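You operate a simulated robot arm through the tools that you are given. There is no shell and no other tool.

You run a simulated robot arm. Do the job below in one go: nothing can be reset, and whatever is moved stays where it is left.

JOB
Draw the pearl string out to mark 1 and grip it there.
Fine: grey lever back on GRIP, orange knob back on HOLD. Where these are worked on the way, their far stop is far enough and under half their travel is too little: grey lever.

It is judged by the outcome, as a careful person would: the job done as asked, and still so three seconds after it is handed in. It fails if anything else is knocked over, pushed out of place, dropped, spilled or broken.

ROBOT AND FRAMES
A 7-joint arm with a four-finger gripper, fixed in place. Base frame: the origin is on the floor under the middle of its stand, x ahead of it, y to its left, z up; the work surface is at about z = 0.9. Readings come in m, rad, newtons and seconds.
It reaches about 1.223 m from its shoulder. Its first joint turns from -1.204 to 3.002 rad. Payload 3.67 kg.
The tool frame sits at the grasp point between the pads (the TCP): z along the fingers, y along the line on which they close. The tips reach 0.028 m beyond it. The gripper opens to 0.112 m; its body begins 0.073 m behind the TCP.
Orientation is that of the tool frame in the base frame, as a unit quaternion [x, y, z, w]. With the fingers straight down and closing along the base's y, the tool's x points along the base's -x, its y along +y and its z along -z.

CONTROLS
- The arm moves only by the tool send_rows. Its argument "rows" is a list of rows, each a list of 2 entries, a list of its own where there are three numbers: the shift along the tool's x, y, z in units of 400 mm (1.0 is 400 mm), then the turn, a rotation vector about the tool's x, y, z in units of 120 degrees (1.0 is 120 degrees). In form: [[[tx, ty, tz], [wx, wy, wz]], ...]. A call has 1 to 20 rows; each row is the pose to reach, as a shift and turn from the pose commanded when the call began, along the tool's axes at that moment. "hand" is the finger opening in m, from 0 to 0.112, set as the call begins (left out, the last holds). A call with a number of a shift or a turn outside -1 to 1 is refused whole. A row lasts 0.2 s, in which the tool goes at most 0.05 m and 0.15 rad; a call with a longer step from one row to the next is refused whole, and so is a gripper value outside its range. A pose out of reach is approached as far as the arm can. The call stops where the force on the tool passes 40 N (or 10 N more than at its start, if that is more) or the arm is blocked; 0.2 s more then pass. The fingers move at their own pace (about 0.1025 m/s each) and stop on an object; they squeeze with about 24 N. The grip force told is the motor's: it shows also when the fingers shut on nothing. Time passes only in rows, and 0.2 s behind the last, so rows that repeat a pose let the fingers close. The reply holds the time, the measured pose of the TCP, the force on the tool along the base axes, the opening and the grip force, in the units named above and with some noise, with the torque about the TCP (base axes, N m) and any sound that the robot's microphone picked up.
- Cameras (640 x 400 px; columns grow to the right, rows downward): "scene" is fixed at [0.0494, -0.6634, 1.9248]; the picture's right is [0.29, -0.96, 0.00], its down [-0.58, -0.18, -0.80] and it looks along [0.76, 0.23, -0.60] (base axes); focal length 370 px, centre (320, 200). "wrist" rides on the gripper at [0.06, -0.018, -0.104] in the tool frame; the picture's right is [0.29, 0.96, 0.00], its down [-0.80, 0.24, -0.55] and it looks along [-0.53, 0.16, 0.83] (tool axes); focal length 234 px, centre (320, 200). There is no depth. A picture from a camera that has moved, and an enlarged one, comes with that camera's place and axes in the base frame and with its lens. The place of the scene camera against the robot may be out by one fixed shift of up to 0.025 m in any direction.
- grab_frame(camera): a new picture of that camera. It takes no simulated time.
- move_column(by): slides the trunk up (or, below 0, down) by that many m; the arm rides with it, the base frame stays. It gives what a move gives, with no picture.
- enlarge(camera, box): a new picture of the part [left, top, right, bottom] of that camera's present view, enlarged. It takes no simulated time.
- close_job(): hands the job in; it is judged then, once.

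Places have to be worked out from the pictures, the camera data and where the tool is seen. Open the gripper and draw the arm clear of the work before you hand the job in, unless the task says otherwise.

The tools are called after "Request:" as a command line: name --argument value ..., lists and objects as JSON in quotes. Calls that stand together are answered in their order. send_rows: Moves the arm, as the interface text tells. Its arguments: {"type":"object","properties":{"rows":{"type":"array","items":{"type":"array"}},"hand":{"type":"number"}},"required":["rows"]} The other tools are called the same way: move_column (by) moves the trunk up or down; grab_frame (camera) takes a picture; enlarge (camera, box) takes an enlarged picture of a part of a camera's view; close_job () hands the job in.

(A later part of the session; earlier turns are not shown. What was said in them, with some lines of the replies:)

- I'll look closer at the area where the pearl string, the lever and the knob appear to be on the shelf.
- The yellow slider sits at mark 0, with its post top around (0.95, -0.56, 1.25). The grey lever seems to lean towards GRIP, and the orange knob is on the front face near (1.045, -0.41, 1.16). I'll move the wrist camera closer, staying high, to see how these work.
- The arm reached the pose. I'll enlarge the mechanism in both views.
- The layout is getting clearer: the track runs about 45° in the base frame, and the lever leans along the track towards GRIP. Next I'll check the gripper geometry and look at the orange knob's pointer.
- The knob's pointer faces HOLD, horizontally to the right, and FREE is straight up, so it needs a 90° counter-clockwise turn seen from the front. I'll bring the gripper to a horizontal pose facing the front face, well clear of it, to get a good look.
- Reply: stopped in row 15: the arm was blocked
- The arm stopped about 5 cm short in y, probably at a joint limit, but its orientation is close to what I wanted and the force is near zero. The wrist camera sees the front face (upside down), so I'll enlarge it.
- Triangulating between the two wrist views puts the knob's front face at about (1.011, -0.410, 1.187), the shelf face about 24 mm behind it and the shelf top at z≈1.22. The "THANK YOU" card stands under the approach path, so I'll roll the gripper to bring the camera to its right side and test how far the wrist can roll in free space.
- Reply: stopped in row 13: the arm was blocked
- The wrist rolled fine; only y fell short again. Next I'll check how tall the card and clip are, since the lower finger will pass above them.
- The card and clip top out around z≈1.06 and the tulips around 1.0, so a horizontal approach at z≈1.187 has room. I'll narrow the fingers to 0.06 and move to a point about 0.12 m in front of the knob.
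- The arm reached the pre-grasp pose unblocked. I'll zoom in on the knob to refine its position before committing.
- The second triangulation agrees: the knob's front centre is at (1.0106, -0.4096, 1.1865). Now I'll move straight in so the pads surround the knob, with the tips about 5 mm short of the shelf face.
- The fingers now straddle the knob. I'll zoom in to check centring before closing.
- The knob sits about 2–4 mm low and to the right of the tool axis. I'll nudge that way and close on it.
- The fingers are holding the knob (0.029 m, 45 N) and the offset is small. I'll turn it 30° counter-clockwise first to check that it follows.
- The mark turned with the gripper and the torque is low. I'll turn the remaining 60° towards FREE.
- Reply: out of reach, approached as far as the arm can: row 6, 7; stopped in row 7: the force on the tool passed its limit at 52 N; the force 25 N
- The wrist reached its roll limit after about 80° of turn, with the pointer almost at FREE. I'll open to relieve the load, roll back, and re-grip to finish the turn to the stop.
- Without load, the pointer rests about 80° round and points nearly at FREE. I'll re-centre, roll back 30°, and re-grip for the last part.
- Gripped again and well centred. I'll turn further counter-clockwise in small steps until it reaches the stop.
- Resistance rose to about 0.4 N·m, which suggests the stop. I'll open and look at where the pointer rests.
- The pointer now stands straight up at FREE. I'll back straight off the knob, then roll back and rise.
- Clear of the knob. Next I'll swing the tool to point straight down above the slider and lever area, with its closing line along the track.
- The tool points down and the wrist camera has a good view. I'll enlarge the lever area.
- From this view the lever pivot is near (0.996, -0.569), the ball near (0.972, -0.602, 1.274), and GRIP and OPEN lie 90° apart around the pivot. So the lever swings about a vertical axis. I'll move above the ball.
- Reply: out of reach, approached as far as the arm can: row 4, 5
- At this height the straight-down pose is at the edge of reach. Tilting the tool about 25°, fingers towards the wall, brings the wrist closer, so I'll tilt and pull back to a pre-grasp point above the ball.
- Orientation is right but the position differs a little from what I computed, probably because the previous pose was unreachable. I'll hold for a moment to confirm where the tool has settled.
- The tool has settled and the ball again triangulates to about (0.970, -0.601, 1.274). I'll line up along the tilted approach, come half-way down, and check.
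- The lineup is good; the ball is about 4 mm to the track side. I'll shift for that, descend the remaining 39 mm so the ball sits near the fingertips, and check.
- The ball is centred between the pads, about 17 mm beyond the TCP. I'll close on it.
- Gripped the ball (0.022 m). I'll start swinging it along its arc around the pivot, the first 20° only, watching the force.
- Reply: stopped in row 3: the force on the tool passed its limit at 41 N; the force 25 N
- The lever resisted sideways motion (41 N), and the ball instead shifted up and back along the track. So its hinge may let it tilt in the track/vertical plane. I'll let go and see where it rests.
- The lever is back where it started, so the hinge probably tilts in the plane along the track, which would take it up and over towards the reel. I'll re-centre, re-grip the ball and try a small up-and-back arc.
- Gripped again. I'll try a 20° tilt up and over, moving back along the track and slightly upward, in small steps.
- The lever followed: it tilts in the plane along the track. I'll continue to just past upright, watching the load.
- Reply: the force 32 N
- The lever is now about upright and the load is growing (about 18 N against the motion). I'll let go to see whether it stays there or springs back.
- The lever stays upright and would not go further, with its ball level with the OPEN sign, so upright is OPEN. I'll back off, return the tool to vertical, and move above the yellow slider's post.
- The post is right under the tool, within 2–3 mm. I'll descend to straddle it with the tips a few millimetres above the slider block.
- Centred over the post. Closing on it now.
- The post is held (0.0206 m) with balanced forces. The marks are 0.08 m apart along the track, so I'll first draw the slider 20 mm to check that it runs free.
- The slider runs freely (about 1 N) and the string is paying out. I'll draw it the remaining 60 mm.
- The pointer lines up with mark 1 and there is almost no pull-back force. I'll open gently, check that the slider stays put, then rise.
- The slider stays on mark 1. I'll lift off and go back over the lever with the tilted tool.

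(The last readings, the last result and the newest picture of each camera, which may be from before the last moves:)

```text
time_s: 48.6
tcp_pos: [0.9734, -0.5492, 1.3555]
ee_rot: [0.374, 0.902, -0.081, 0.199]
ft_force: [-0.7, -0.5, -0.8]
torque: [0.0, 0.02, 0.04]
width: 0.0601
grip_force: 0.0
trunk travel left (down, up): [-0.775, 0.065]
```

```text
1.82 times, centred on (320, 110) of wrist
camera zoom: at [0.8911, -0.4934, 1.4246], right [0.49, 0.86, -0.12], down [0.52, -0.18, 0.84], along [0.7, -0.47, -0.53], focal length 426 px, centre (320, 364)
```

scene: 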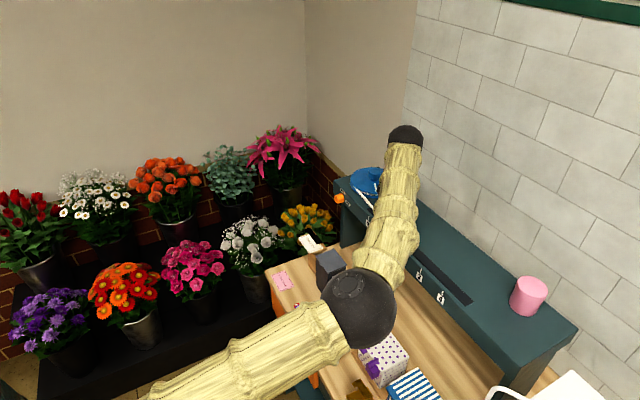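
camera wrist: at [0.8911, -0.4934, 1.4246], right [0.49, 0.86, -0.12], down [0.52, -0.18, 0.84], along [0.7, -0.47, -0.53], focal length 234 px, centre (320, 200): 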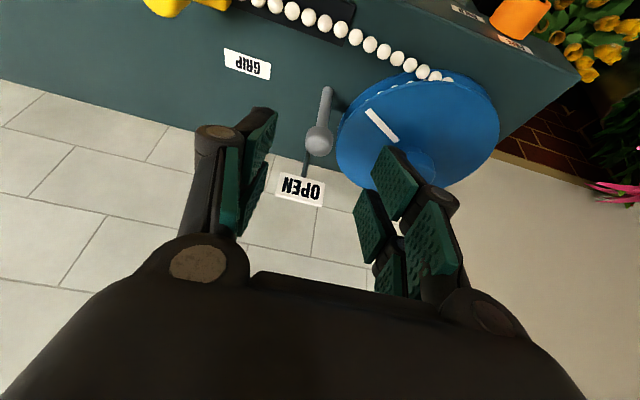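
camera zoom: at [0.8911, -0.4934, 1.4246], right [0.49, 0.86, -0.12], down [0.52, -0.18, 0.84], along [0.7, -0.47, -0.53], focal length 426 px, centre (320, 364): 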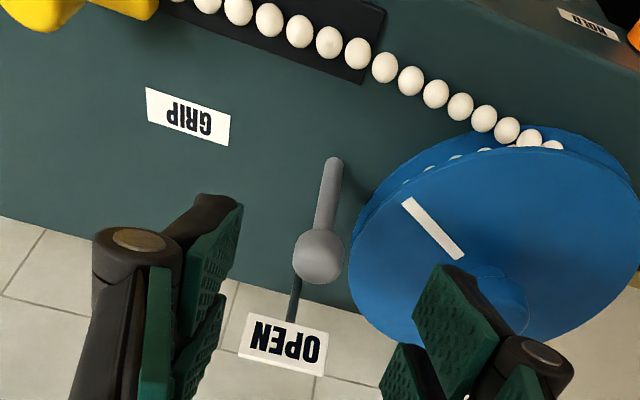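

The ball is centred below the tool. I'll descend 58 mm so the open fingers straddle it.

Request:
send_rows --hand 0.05 --rows '[[[-0.003, 0, 0.05], [0, 0, 0]], [[-0.005, 0, 0.1], [0, 0, 0]], [[-0.005, 0, 0.145], [0, 0, 0]], [[-0.005, 0, 0.145], [0, 0, 0]], [[-0.005, 0, 0.145], [0, 0, 0]]]'

Request:
enlarge --camera "wrist" --box '[200, 60, 440, 280]'

```text
time_s: 49.8
tcp_pos: [0.9915, -0.5681, 1.3025]
ee_rot: [0.373, 0.903, -0.081, 0.197]
ft_force: [-0.5, -0.7, 0.4]
torque: [0.02, -0.03, -0.04]
width: 0.0499
grip_force: 0.1
trunk travel left (down, up): [-0.775, 0.065]
```

```text
1.82 times, centred on (320, 170) of wrist
camera zoom: at [0.9085, -0.5118, 1.3726], right [0.49, 0.86, -0.12], down [0.52, -0.18, 0.84], along [0.7, -0.47, -0.54], focal length 426 px, centre (320, 254)
```

zoom: 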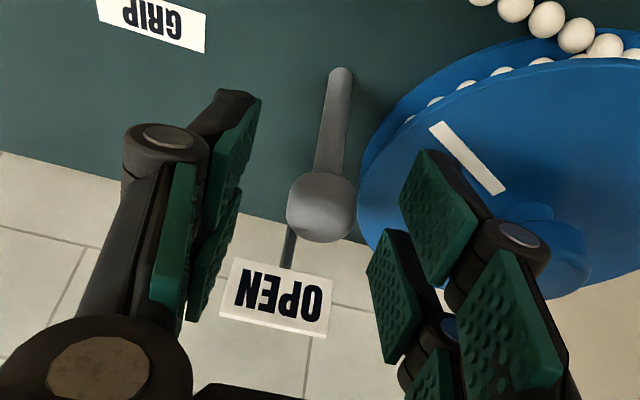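

The fingers straddle the ball. I'll narrow them into a loose cage and push the lever towards GRIP along its arc.

Request:
send_rows --hand 0.032 --rows '[[[0, 0, 0], [0, 0, 0]], [[0, -0.0113, 0], [0, 0, 0]], [[0.0008, -0.0363, 0.0018], [0, 0, 0]], [[0.0034, -0.0613, 0.0073], [0, 0, 0]], [[0.0078, -0.0863, 0.0168], [0, 0, 0]], [[0.0134, -0.1075, 0.0288], [0, 0, 0]], [[0.0145, -0.1125, 0.031], [0, 0, 0]], [[0.0145, -0.1125, 0.031], [0, 0, 0]]]'

Request:
enlarge --camera "wrist" --box '[200, 60, 440, 280]'

```text
time_s: 51.6
tcp_pos: [0.9589, -0.5977, 1.2907]
ee_rot: [0.372, 0.903, -0.081, 0.198]
ft_force: [3.2, 4.2, 5.0]
torque: [0.18, -0.16, 0.02]
width: 0.0349
grip_force: 2.2
trunk travel left (down, up): [-0.775, 0.065]
```

```text
1.82 times, centred on (320, 170) of wrist
camera zoom: at [0.8765, -0.5421, 1.36], right [0.49, 0.86, -0.12], down [0.52, -0.18, 0.84], along [0.7, -0.47, -0.53], focal length 426 px, centre (320, 254)
```

zoom: 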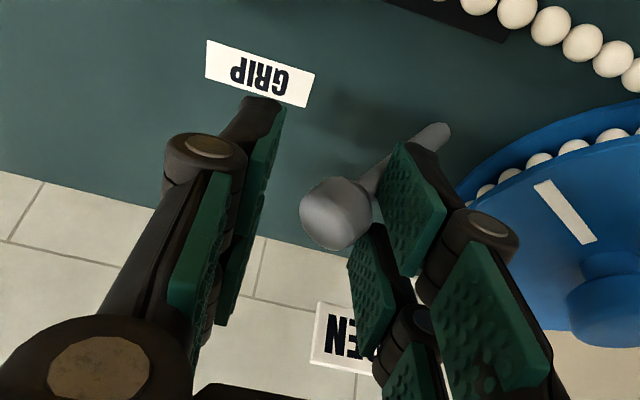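

The ball is back within a millimetre of its original GRIP position. I'll push another few millimetres to make sure it is seated against the stop.

Request:
send_rows --rows '[[[0.002, -0.006, 0.004], [0, 0, 0]], [[0.003, -0.012, 0.006], [0, 0, 0]], [[0.003, -0.012, 0.006], [0, 0, 0]]]'

Request:
enlarge --camera "wrist" --box '[200, 60, 440, 280]'

```text
time_s: 52.4
tcp_pos: [0.9558, -0.5997, 1.2884]
ee_rot: [0.372, 0.903, -0.081, 0.199]
ft_force: [5.9, 12.0, 9.7]
torque: [0.36, -0.3, 0.25]
width: 0.0392
grip_force: 6.4
trunk travel left (down, up): [-0.775, 0.065]
```

```text
1.82 times, centred on (320, 170) of wrist
camera zoom: at [0.873, -0.5432, 1.3582], right [0.49, 0.86, -0.12], down [0.52, -0.18, 0.84], along [0.7, -0.47, -0.53], focal length 426 px, centre (320, 254)
```

zoom: 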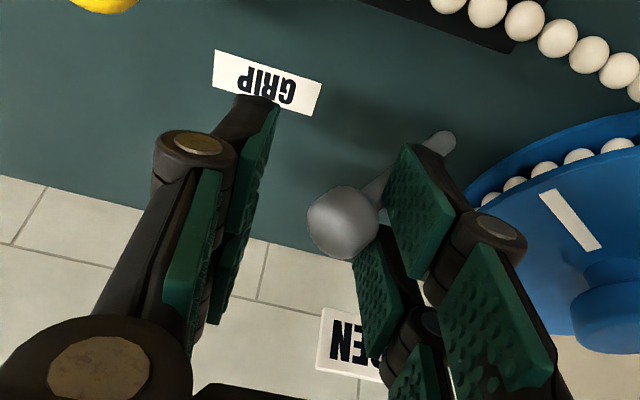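

It is against the stop: extra push only raised the force. I'll open, lift clear, and return the tool to vertical above the shelf for an overview.

Request:
send_rows --hand 0.065 --rows '[[[0, 0.008, 0], [0, 0, 0]], [[0, 0.008, 0], [0, 0, 0]], [[0, 0.008, -0.1], [0, 0, 0]], [[0, 0.008, -0.2], [0, 0, 0]], [[0.013, 0.01, -0.254], [0, 0.052, 0]], [[0.026, 0.0127, -0.308], [0, 0.104, 0]], [[0.039, 0.019, -0.361], [0, 0.156, 0]], [[0.0515, 0.0253, -0.415], [0, 0.2083, 0]], [[0.0515, 0.0253, -0.415], [0, 0.2083, 0]], [[0.0515, 0.0253, -0.415], [0, 0.2083, 0]]]'

Request:
grab_frame --camera "wrist"

Request:
enlarge --camera "wrist" --box '[220, 80, 420, 260]'

Request:
grab_frame --camera "scene"

```text
time_s: 54.6
tcp_pos: [0.9013, -0.5341, 1.4292]
ee_rot: [0.381, 0.924, 0.002, -0.003]
ft_force: [1.1, 0.4, 0.1]
torque: [-0.03, -0.04, -0.01]
width: 0.0651
grip_force: 0.0
trunk travel left (down, up): [-0.775, 0.065]
```

```text
taken
camera wrist: at [0.845, -0.5048, 1.533], right [0.47, 0.88, 0.0], down [0.74, -0.4, 0.55], along [0.49, -0.26, -0.84], focal length 234 px, centre (320, 200)
```

wrist: 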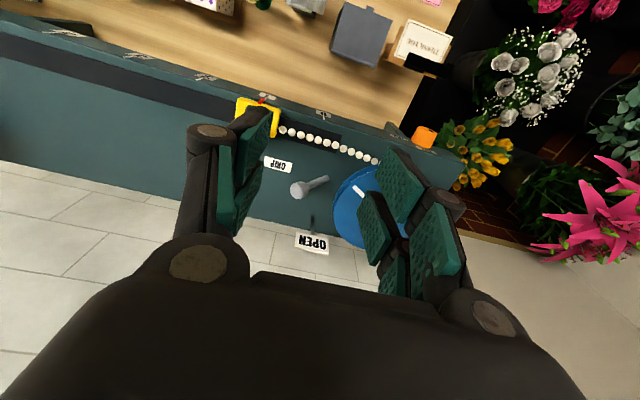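

```text
2.22 times, centred on (320, 170) of wrist
camera zoom: at [0.845, -0.5048, 1.533], right [0.47, 0.88, 0.0], down [0.74, -0.4, 0.55], along [0.49, -0.26, -0.84], focal length 520 px, centre (320, 267)
```

zoom: 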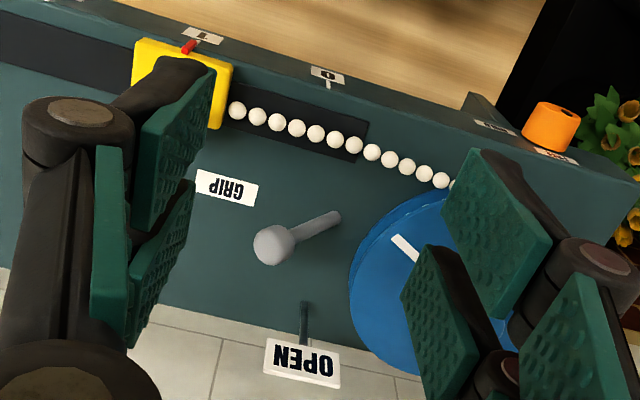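

```text
taken
```

scene: 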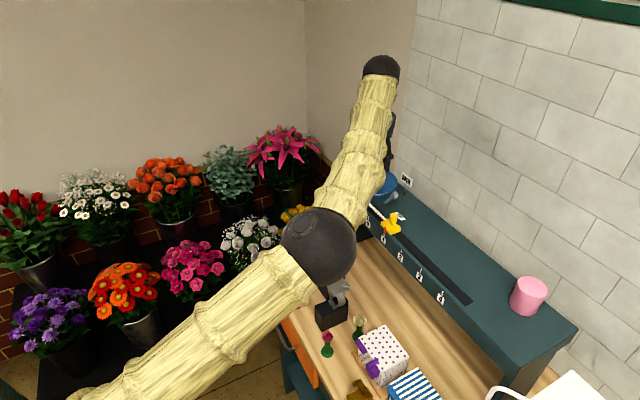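

Slider at mark 1, lever on GRIP. Next is the knob: I'll retrace the earlier path back to the horizontal pose in front of it.

Request:
send_rows --hand 0.06 --rows '[[[0.0214, 0.0257, 0.026], [0.0361, -0.0361, -0.0361]], [[0.0428, 0.0513, 0.0519], [0.0722, -0.0722, -0.0722]], [[0.0641, 0.077, 0.0779], [0.1082, -0.1082, -0.1082]], [[0.0855, 0.1027, 0.1039], [0.1443, -0.1443, -0.1443]], [[0.1069, 0.1283, 0.1298], [0.1804, -0.1804, -0.1804]], [[0.1283, 0.154, 0.1558], [0.2165, -0.2165, -0.2165]], [[0.1496, 0.1797, 0.1818], [0.2526, -0.2526, -0.2526]], [[0.171, 0.2054, 0.2078], [0.2887, -0.2887, -0.2887]], [[0.1924, 0.231, 0.2337], [0.3247, -0.3247, -0.3247]], [[0.2138, 0.2567, 0.2597], [0.3608, -0.3608, -0.3608]], [[0.2351, 0.2824, 0.2857], [0.3969, -0.3969, -0.3969]], [[0.2565, 0.308, 0.3116], [0.433, -0.433, -0.433]], [[0.2779, 0.3337, 0.3376], [0.4691, -0.4691, -0.4691]], [[0.2993, 0.3594, 0.3636], [0.5052, -0.5052, -0.5052]], [[0.3206, 0.385, 0.3895], [0.5412, -0.5412, -0.5412]], [[0.342, 0.4107, 0.4155], [0.5773, -0.5773, -0.5773]], [[0.342, 0.4107, 0.4155], [0.5773, -0.5773, -0.5773]], [[0.342, 0.4107, 0.4155], [0.5773, -0.5773, -0.5773]]]'

Request:
grab_frame --camera "wrist"

Request:
grab_frame --camera "scene"

```text
time_s: 58.4
tcp_pos: [0.9202, -0.3191, 1.2643]
ee_rot: [-0.272, 0.655, -0.651, 0.271]
ft_force: [0.4, 0.3, 0.3]
torque: [0.03, -0.01, -0.02]
width: 0.06
grip_force: 0.0
trunk travel left (down, up): [-0.775, 0.065]
```

```text
taken
camera wrist: at [0.803, -0.2883, 1.2824], right [-0.21, -0.2, -0.96], down [0.17, 0.96, -0.24], along [0.96, -0.21, -0.16], focal length 234 px, centre (320, 200)
```

wrist: 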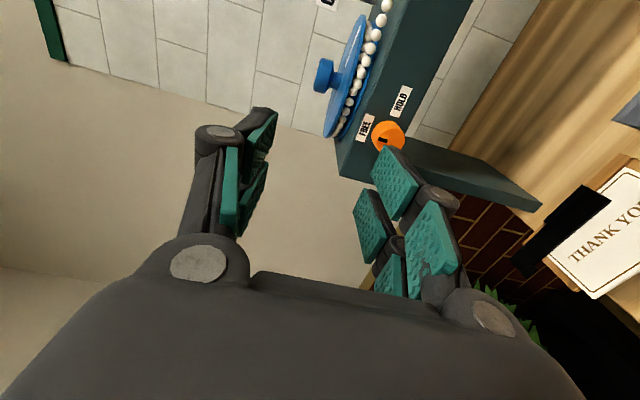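

```text
taken
```

scene: 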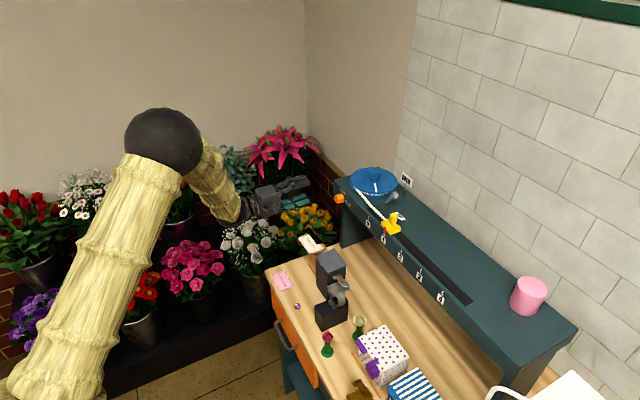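

Back in front of the knob and clear. I'll lower to its height, 0.12 m away, while rolling 55° so there is room to turn 90° the other way.

Request:
send_rows --rows '[[[0, 0.0276, 0.0114], [0, 0, -0.0655]], [[0, 0.0552, 0.0229], [0, 0, -0.1309]], [[0, 0.0828, 0.0343], [0, 0, -0.1964]], [[0, 0.1105, 0.0457], [0, 0, -0.2619]], [[0, 0.1381, 0.0571], [0, 0, -0.3274]], [[0, 0.1657, 0.0686], [0, 0, -0.3928]], [[0, 0.1933, 0.08], [0, 0, -0.4583]], [[0, 0.1933, 0.08], [0, 0, -0.4583]], [[0, 0.1933, 0.08], [0, 0, -0.4583]]]'

Request:
grab_frame --camera "wrist"

Request:
enlarge --camera "wrist" --box '[240, 60, 440, 220]'

```text
time_s: 60.4
tcp_pos: [0.9421, -0.3409, 1.1874]
ee_rot: [0.544, -0.455, 0.703, 0.061]
ft_force: [0.3, 0.3, 0.1]
torque: [-0.03, 0.01, -0.01]
width: 0.0603
grip_force: 0.1
trunk travel left (down, up): [-0.775, 0.065]
```

```text
taken
camera wrist: at [0.8533, -0.282, 1.2466], right [-0.67, -0.67, -0.31], down [-0.21, 0.58, -0.79], along [0.71, -0.46, -0.53], focal length 234 px, centre (320, 200)
```

wrist: 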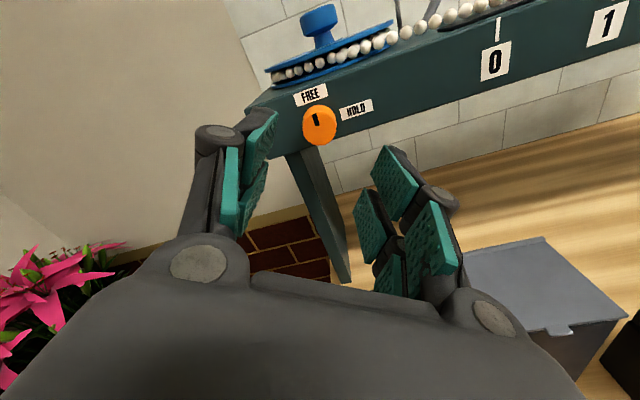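

```text
2.50 times, centred on (340, 140) of wrist
camera zoom: at [0.8533, -0.282, 1.2466], right [-0.67, -0.67, -0.31], down [-0.21, 0.58, -0.79], along [0.71, -0.46, -0.53], focal length 585 px, centre (270, 350)
```

zoom: 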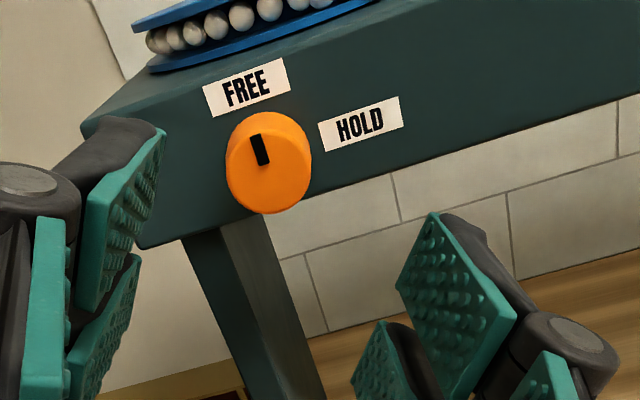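

The pointer still reads FREE. Approaching straight in, then closing on the knob.

Request:
send_rows --rows '[[[0, 0, 0.06], [0, 0, 0]], [[0, 0, 0.12], [0, 0, 0]], [[0, 0, 0.17], [0, 0, 0]], [[0, 0, 0.2], [0, 0, 0]], [[0, 0, 0.217], [0, 0, 0]], [[0, 0, 0.217], [0, 0, 0]], [[0, 0, 0.217], [0, 0, 0]]]'

Request:
send_rows --hand 0.012 --rows '[[[0, 0, 0], [0, 0, 0]], [[0, 0, 0], [0, 0, 0]], [[0, 0, 0], [0, 0, 0]]]'

Request:
enlarge --camera "wrist" --box '[220, 90, 440, 240]'

```text
time_s: 62.0
tcp_pos: [1.002, -0.4039, 1.1866]
ee_rot: [0.543, -0.457, 0.702, 0.061]
ft_force: [0.2, -0.3, 0.1]
torque: [0.01, -0.01, -0.01]
width: 0.0598
grip_force: 0.1
trunk travel left (down, up): [-0.775, 0.065]
```

```text
time_s: 62.8
tcp_pos: [1.0039, -0.4019, 1.1863]
ee_rot: [0.543, -0.455, 0.703, 0.059]
ft_force: [6.7, -0.5, 5.6]
torque: [-0.02, 0.03, 0.31]
width: 0.0288
grip_force: 45.8
trunk travel left (down, up): [-0.775, 0.065]
```

```text
2.67 times, centred on (330, 165) of wrist
camera zoom: at [0.9152, -0.3432, 1.2465], right [-0.67, -0.67, -0.31], down [-0.21, 0.58, -0.79], along [0.71, -0.46, -0.53], focal length 624 px, centre (293, 293)
```

zoom: 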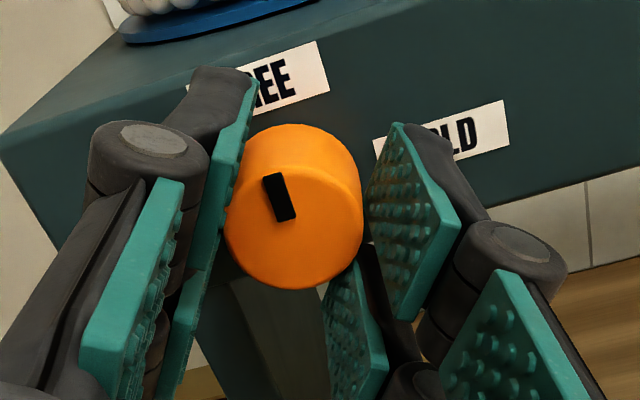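

Firmly gripped and centred. I'll turn it clockwise in small steps, first 45°, towards HOLD.

Request:
send_rows --rows '[[[0, 0, 0], [0, 0, 0.055]], [[0, 0, 0], [0, 0, 0.11]], [[0, 0, 0], [0, 0, 0.165]], [[0, 0, 0], [0, 0, 0.22]], [[0, 0, 0], [0, 0, 0.275]], [[0, 0, 0], [0, 0, 0.33]], [[0, 0, 0], [0, 0, 0.375]], [[0, 0, 0], [0, 0, 0.375]]]'

Request:
enlarge --camera "wrist" --box '[220, 90, 440, 240]'

```text
time_s: 64.6
tcp_pos: [1.0028, -0.4032, 1.1864]
ee_rot: [0.327, -0.629, 0.672, -0.214]
ft_force: [16.9, -1.7, 14.2]
torque: [-0.26, -0.21, 0.67]
width: 0.0286
grip_force: 45.2
trunk travel left (down, up): [-0.775, 0.065]
```

```text
2.67 times, centred on (330, 165) of wrist
camera zoom: at [0.8896, -0.3687, 1.2152], right [-0.32, -0.32, -0.89], down [0.13, 0.92, -0.37], along [0.94, -0.23, -0.25], focal length 624 px, centre (293, 293)
```

zoom: 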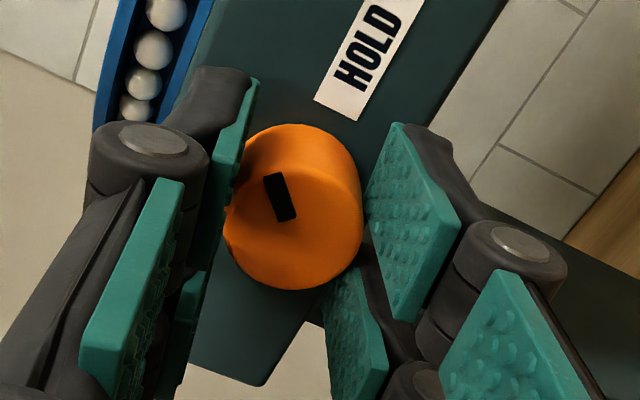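

It's following. There's a modest side load, so I'll shift the axis a couple of millimetres to relieve it and turn the remaining 45°.

Request:
send_rows --rows '[[[-0.0028, -0.0056, 0.0025], [0, 0, 0.03]], [[-0.0028, -0.0056, 0.0025], [0, 0, 0.085]], [[-0.0028, -0.0056, 0.0025], [0, 0, 0.14]], [[-0.0028, -0.0056, 0.0025], [0, 0, 0.195]], [[-0.0028, -0.0056, 0.0025], [0, 0, 0.25]], [[-0.0028, -0.0056, 0.0025], [0, 0, 0.3]], [[-0.0028, -0.0056, 0.0025], [0, 0, 0.34]], [[-0.0028, -0.0056, 0.0025], [0, 0, 0.375]], [[-0.0028, -0.0056, 0.0025], [0, 0, 0.375]]]'

Request:
enlarge --camera "wrist" --box '[220, 90, 440, 240]'

```text
time_s: 66.6
tcp_pos: [1.004, -0.4021, 1.1875]
ee_rot: [-0.063, 0.707, -0.538, 0.454]
ft_force: [-19.3, 9.1, -16.0]
torque: [-0.34, 0.84, -0.24]
width: 0.0288
grip_force: 45.2
trunk travel left (down, up): [-0.775, 0.065]
```

```text
2.67 times, centred on (330, 165) of wrist
camera zoom: at [0.8869, -0.3708, 1.1681], right [0.22, 0.23, -0.95], down [0.17, 0.95, 0.27], along [0.96, -0.22, 0.17], focal length 624 px, centre (293, 293)
```

zoom: 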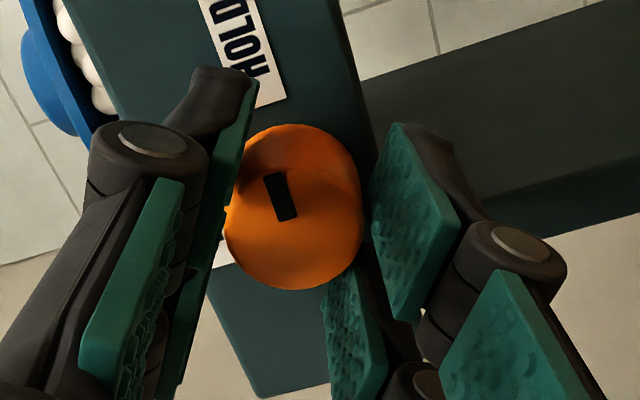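

The resisting torque rose to about 0.8 N·m, so it is at its stop. I'll open and check the pointer.

Request:
send_rows --hand 0.06 --rows '[[[0, 0, 0], [0, 0, 0]], [[0, 0, 0], [0, 0, 0]], [[0, 0, 0], [0, 0, 0]]]'

Request:
enlarge --camera "wrist" --box '[220, 90, 440, 240]'

Request:
enlarge --camera "scene" --box '[325, 165, 425, 245]'

```text
time_s: 67.4
tcp_pos: [1.0054, -0.4025, 1.1894]
ee_rot: [-0.063, 0.707, -0.539, 0.454]
ft_force: [0.0, -0.1, 0.9]
torque: [0.02, 0.03, 0.02]
width: 0.0603
grip_force: 0.1
trunk travel left (down, up): [-0.775, 0.065]
```

```text
2.67 times, centred on (330, 165) of wrist
camera zoom: at [0.8882, -0.3711, 1.1698], right [0.22, 0.23, -0.95], down [0.17, 0.95, 0.26], along [0.96, -0.21, 0.17], focal length 624 px, centre (293, 293)
```

zoom: 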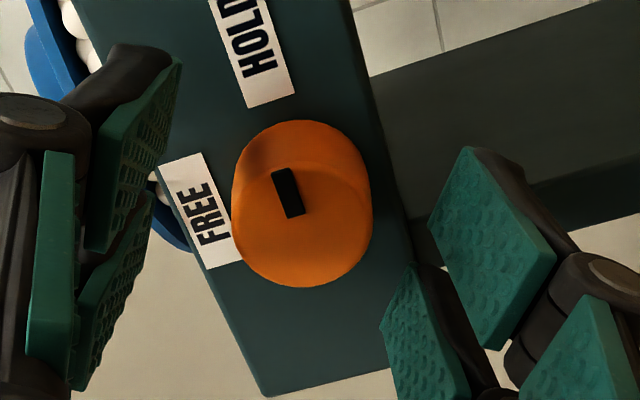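

```text
5.00 times, centred on (375, 205) of scene
camera zoom: at [0.0494, -0.6634, 1.9248], right [0.29, -0.96, 0.0], down [-0.58, -0.18, -0.8], along [0.76, 0.23, -0.6], focal length 1852 px, centre (45, 175)
```

zoom: 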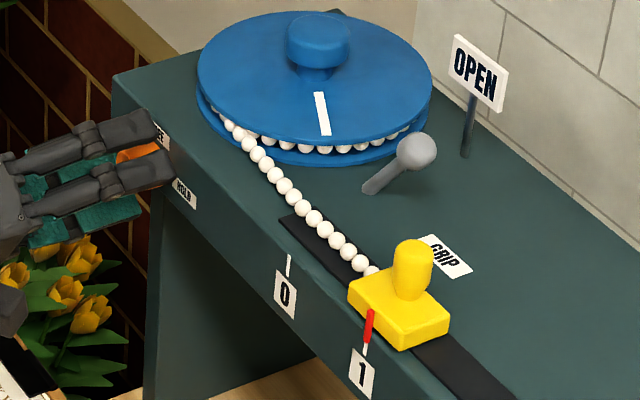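

The pointer is back on HOLD, the slider pointer is at mark 1, and the lever leans to GRIP. I'll back straight off the knob, then rise clear.

Request:
send_rows --rows '[[[0, 0, -0.08], [0, 0, 0]], [[0, 0, -0.17], [0, 0, 0]], [[0, 0, -0.25], [0, 0, 0]], [[-0.036, -0.051, -0.28], [0, 0, -0.05]], [[-0.072, -0.102, -0.3], [0, 0, -0.1]], [[-0.108, -0.154, -0.3], [0, 0, -0.15]], [[-0.1435, -0.2048, -0.3], [0, 0, -0.2]], [[-0.1435, -0.2048, -0.3], [0, 0, -0.25]], [[-0.1435, -0.2048, -0.3], [0, 0, -0.29]], [[-0.1435, -0.2048, -0.3], [0, 0, -0.29]]]'

Request:
grab_frame --camera "scene"

Request:
enlarge --camera "scene" --box '[325, 165, 425, 245]'

Request:
grab_frame --camera "wrist"

```text
time_s: 69.8
tcp_pos: [0.9136, -0.3576, 1.2831]
ee_rot: [-0.247, 0.68, -0.639, 0.263]
ft_force: [-0.6, -0.3, -0.5]
torque: [0.04, 0.02, -0.05]
width: 0.06
grip_force: 0.1
trunk travel left (down, up): [-0.775, 0.065]
stopped in row 10: the arm was blocked; the commanded pose is now the measured one
```

```text
taken
```

scene: 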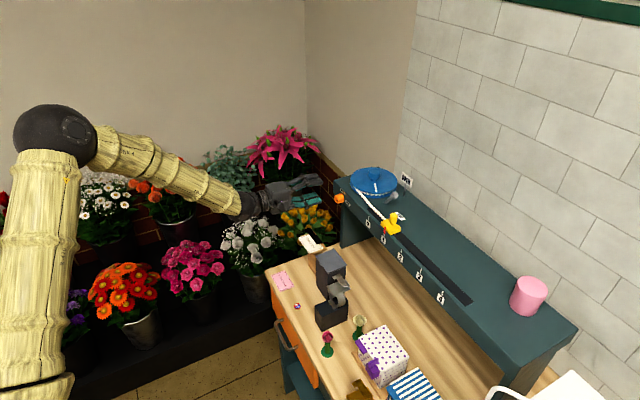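

```text
5.00 times, centred on (375, 205) of scene
camera zoom: at [0.0494, -0.6634, 1.9248], right [0.29, -0.96, 0.0], down [-0.58, -0.18, -0.8], along [0.76, 0.23, -0.6], focal length 1852 px, centre (45, 175)
```

zoom: 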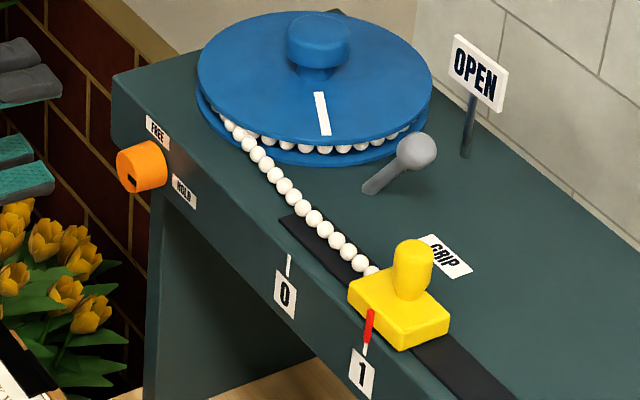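

```text
taken
camera wrist: at [0.7991, -0.3227, 1.3025], right [-0.21, -0.14, -0.97], down [0.22, 0.96, -0.18], along [0.95, -0.25, -0.18], focal length 234 px, centre (320, 200)
```

wrist: 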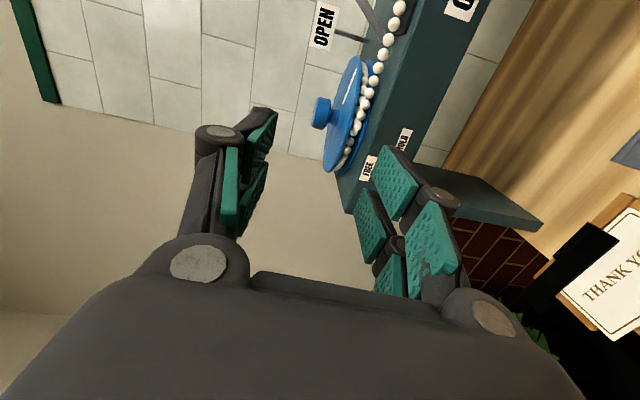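

Everything is in place and the tool is clear with no load. I'll take close-ups of the knob, the lever and the slider pointer against their starting views before handing in.

Request:
enlarge --camera "scene" --box '[325, 180, 365, 210]'

Request:
enlarge --camera "scene" --box '[375, 205, 425, 245]'

Request:
enlarge --camera "scene" --box '[330, 160, 420, 220]'

Request:
enlarge --camera "scene" --box '[250, 200, 450, 400]'

```text
13.33 times, centred on (345, 195) of scene
camera zoom: at [0.0494, -0.6634, 1.9248], right [0.29, -0.96, 0.0], down [-0.58, -0.18, -0.8], along [0.76, 0.23, -0.6], focal length 4937 px, centre (-13, 267)
```

zoom: 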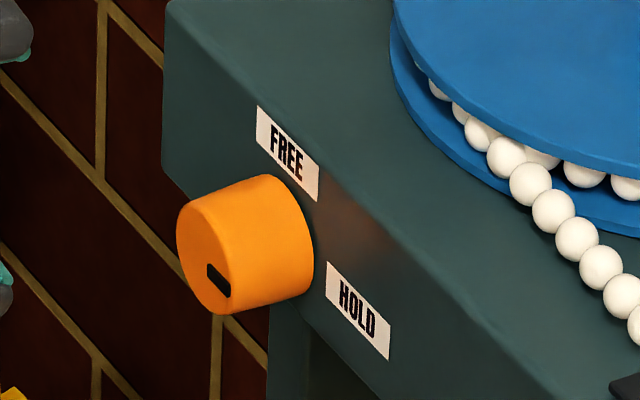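

```text
10.00 times, centred on (400, 225) of scene
camera zoom: at [0.0494, -0.6634, 1.9248], right [0.29, -0.96, 0.0], down [-0.58, -0.18, -0.8], along [0.76, 0.23, -0.6], focal length 3703 px, centre (-480, -50)
```

zoom: 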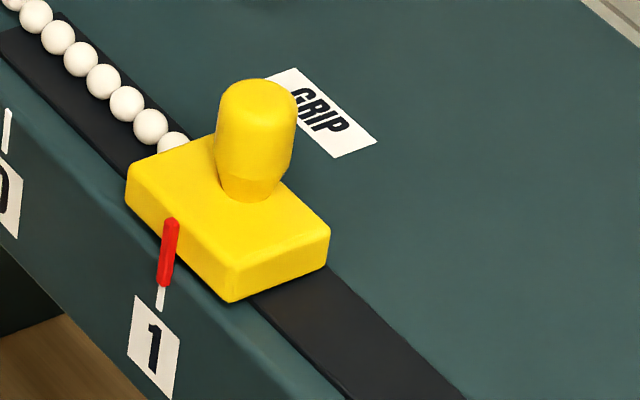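

```text
6.67 times, centred on (375, 190) of scene
camera zoom: at [0.0494, -0.6634, 1.9248], right [0.29, -0.96, 0.0], down [-0.58, -0.18, -0.8], along [0.76, 0.23, -0.6], focal length 2469 px, centre (-47, 267)
```

zoom: 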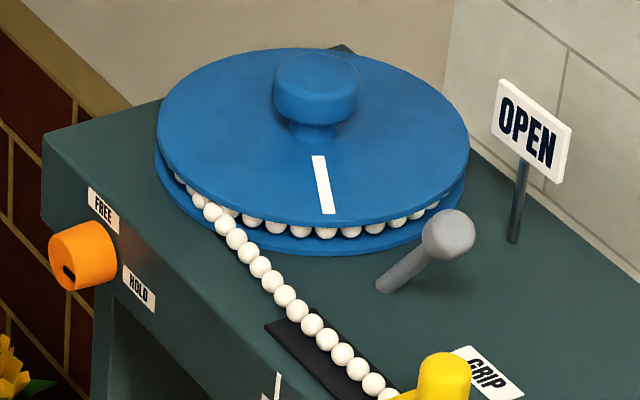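

```text
2.00 times, centred on (350, 300) of scene
camera zoom: at [0.0494, -0.6634, 1.9248], right [0.29, -0.96, 0.0], down [-0.58, -0.18, -0.8], along [0.76, 0.23, -0.6], focal length 741 px, centre (260, 0)
```

zoom: 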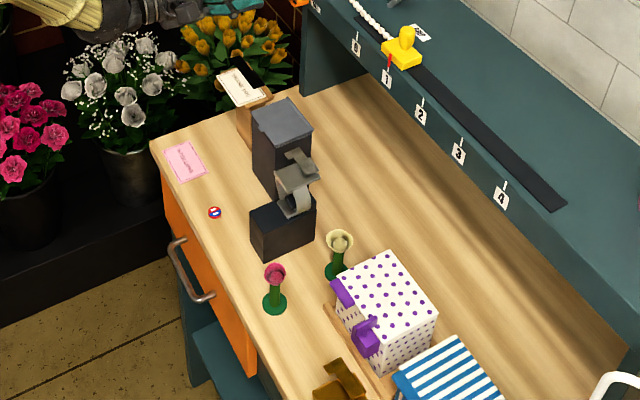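

The knob and lever match their starting GRIP and HOLD views exactly, the red pointer sits on tick 1, and nothing else has moved. I'll raise the arm further clear with the gripper open.

Request:
send_rows --hand 0.1 --rows '[[[0, -0.075, 0], [0, 0, 0]], [[0, -0.15, 0], [0, 0, 0]], [[0, -0.225, 0], [0, 0, 0]], [[0, -0.3, 0], [0, 0, 0]], [[0, -0.3, 0], [0, 0, 0]]]'

Request:
grab_frame --camera "scene"

Request:
enlarge --camera "scene" --box '[325, 165, 425, 245]'

```text
time_s: 71.2
tcp_pos: [0.9105, -0.399, 1.3155]
ee_rot: [-0.26, 0.706, -0.62, 0.222]
ft_force: [-0.6, -0.7, -0.2]
torque: [-0.05, -0.02, 0.01]
width: 0.0998
grip_force: 0.0
trunk travel left (down, up): [-0.775, 0.065]
stopped in row 5: the arm was blocked; the commanded pose is now the measured one
```

```text
taken
```

scene: 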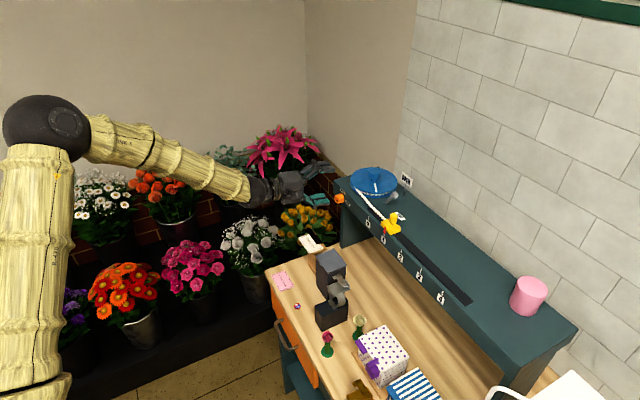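

```text
5.00 times, centred on (375, 205) of scene
camera zoom: at [0.0494, -0.6634, 1.9248], right [0.29, -0.96, 0.0], down [-0.58, -0.18, -0.8], along [0.76, 0.23, -0.6], focal length 1852 px, centre (45, 175)
```

zoom: 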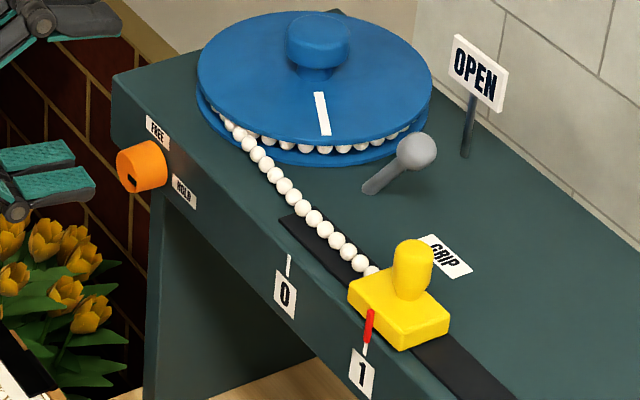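

The arm is clear but still near the shelf front. I'll back it off a little more to leave a wider gap.

Request:
send_rows --rows '[[[0.0385, -0.02, -0.035], [0, 0, 0]], [[0.077, -0.04, -0.07], [0, 0, 0]], [[0.1155, -0.06, -0.105], [0, 0, 0]], [[0.154, -0.0805, -0.14], [0, 0, 0]], [[0.154, -0.0805, -0.14], [0, 0, 0]]]'

Request:
grab_frame --camera "scene"

Request:
enlarge --camera "scene" --box '[325, 165, 425, 245]'

```text
time_s: 72.6
tcp_pos: [0.8147, -0.4488, 1.2627]
ee_rot: [-0.261, 0.748, -0.586, 0.173]
ft_force: [0.4, 0.3, -0.2]
torque: [-0.03, 0.02, -0.03]
width: 0.1
grip_force: 0.1
trunk travel left (down, up): [-0.775, 0.065]
stopped in row 5: the arm was blocked; the commanded pose is now the measured one
```

```text
taken
```

scene: 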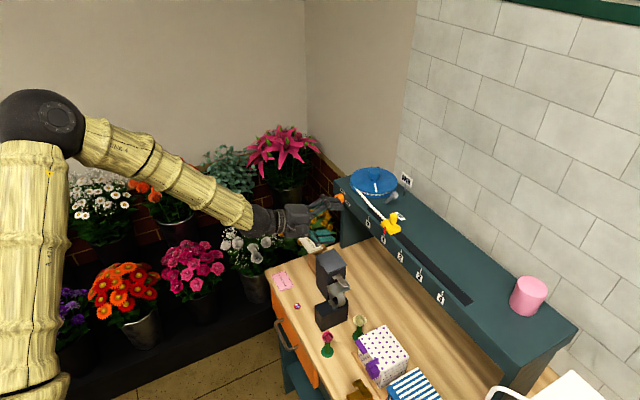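

```text
5.00 times, centred on (375, 205) of scene
camera zoom: at [0.0494, -0.6634, 1.9248], right [0.29, -0.96, 0.0], down [-0.58, -0.18, -0.8], along [0.76, 0.23, -0.6], focal length 1852 px, centre (45, 175)
```

zoom: 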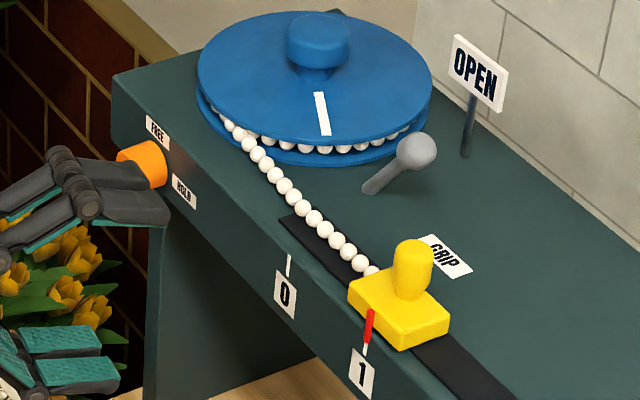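

The tool is free of contact, 0.13 m off the shelf face with the gripper open and zero load. The slider is on mark 1, the lever is on GRIP, the knob is on HOLD, and nothing else has been disturbed, so I'm handing in.

Request:
close_job

```text
The job is handed in.
```

I drew the pearl string out to mark 1 and gripped it there, and I have handed the job in. I don't have the judging result.

- **Slider:** its red pointer lines up with the tick at mark 1. It stayed there after I let go.
- **Grey lever:** I raised it fully to OPEN (upright is its far stop) for the draw. It is now back against its GRIP stop, matching its starting view.
- **Orange knob:** I turned it to FREE for the draw. It is now back on HOLD, at its stop, matching its starting view.

My first pull on the lever was in the wrong direction and stopped at the force limit (41 N); it came back to the same place with no damage I could see. Turning the knob to FREE also tripped the limit once, at 52 N, when the wrist ran out of roll. I let go, re-gripped and finished the turn.

Nothing else looked moved or knocked in the last pictures. I left the gripper open about 0.13 m in front of the shelf, touching nothing. I tried to back the arm off further, but it reached its limits.
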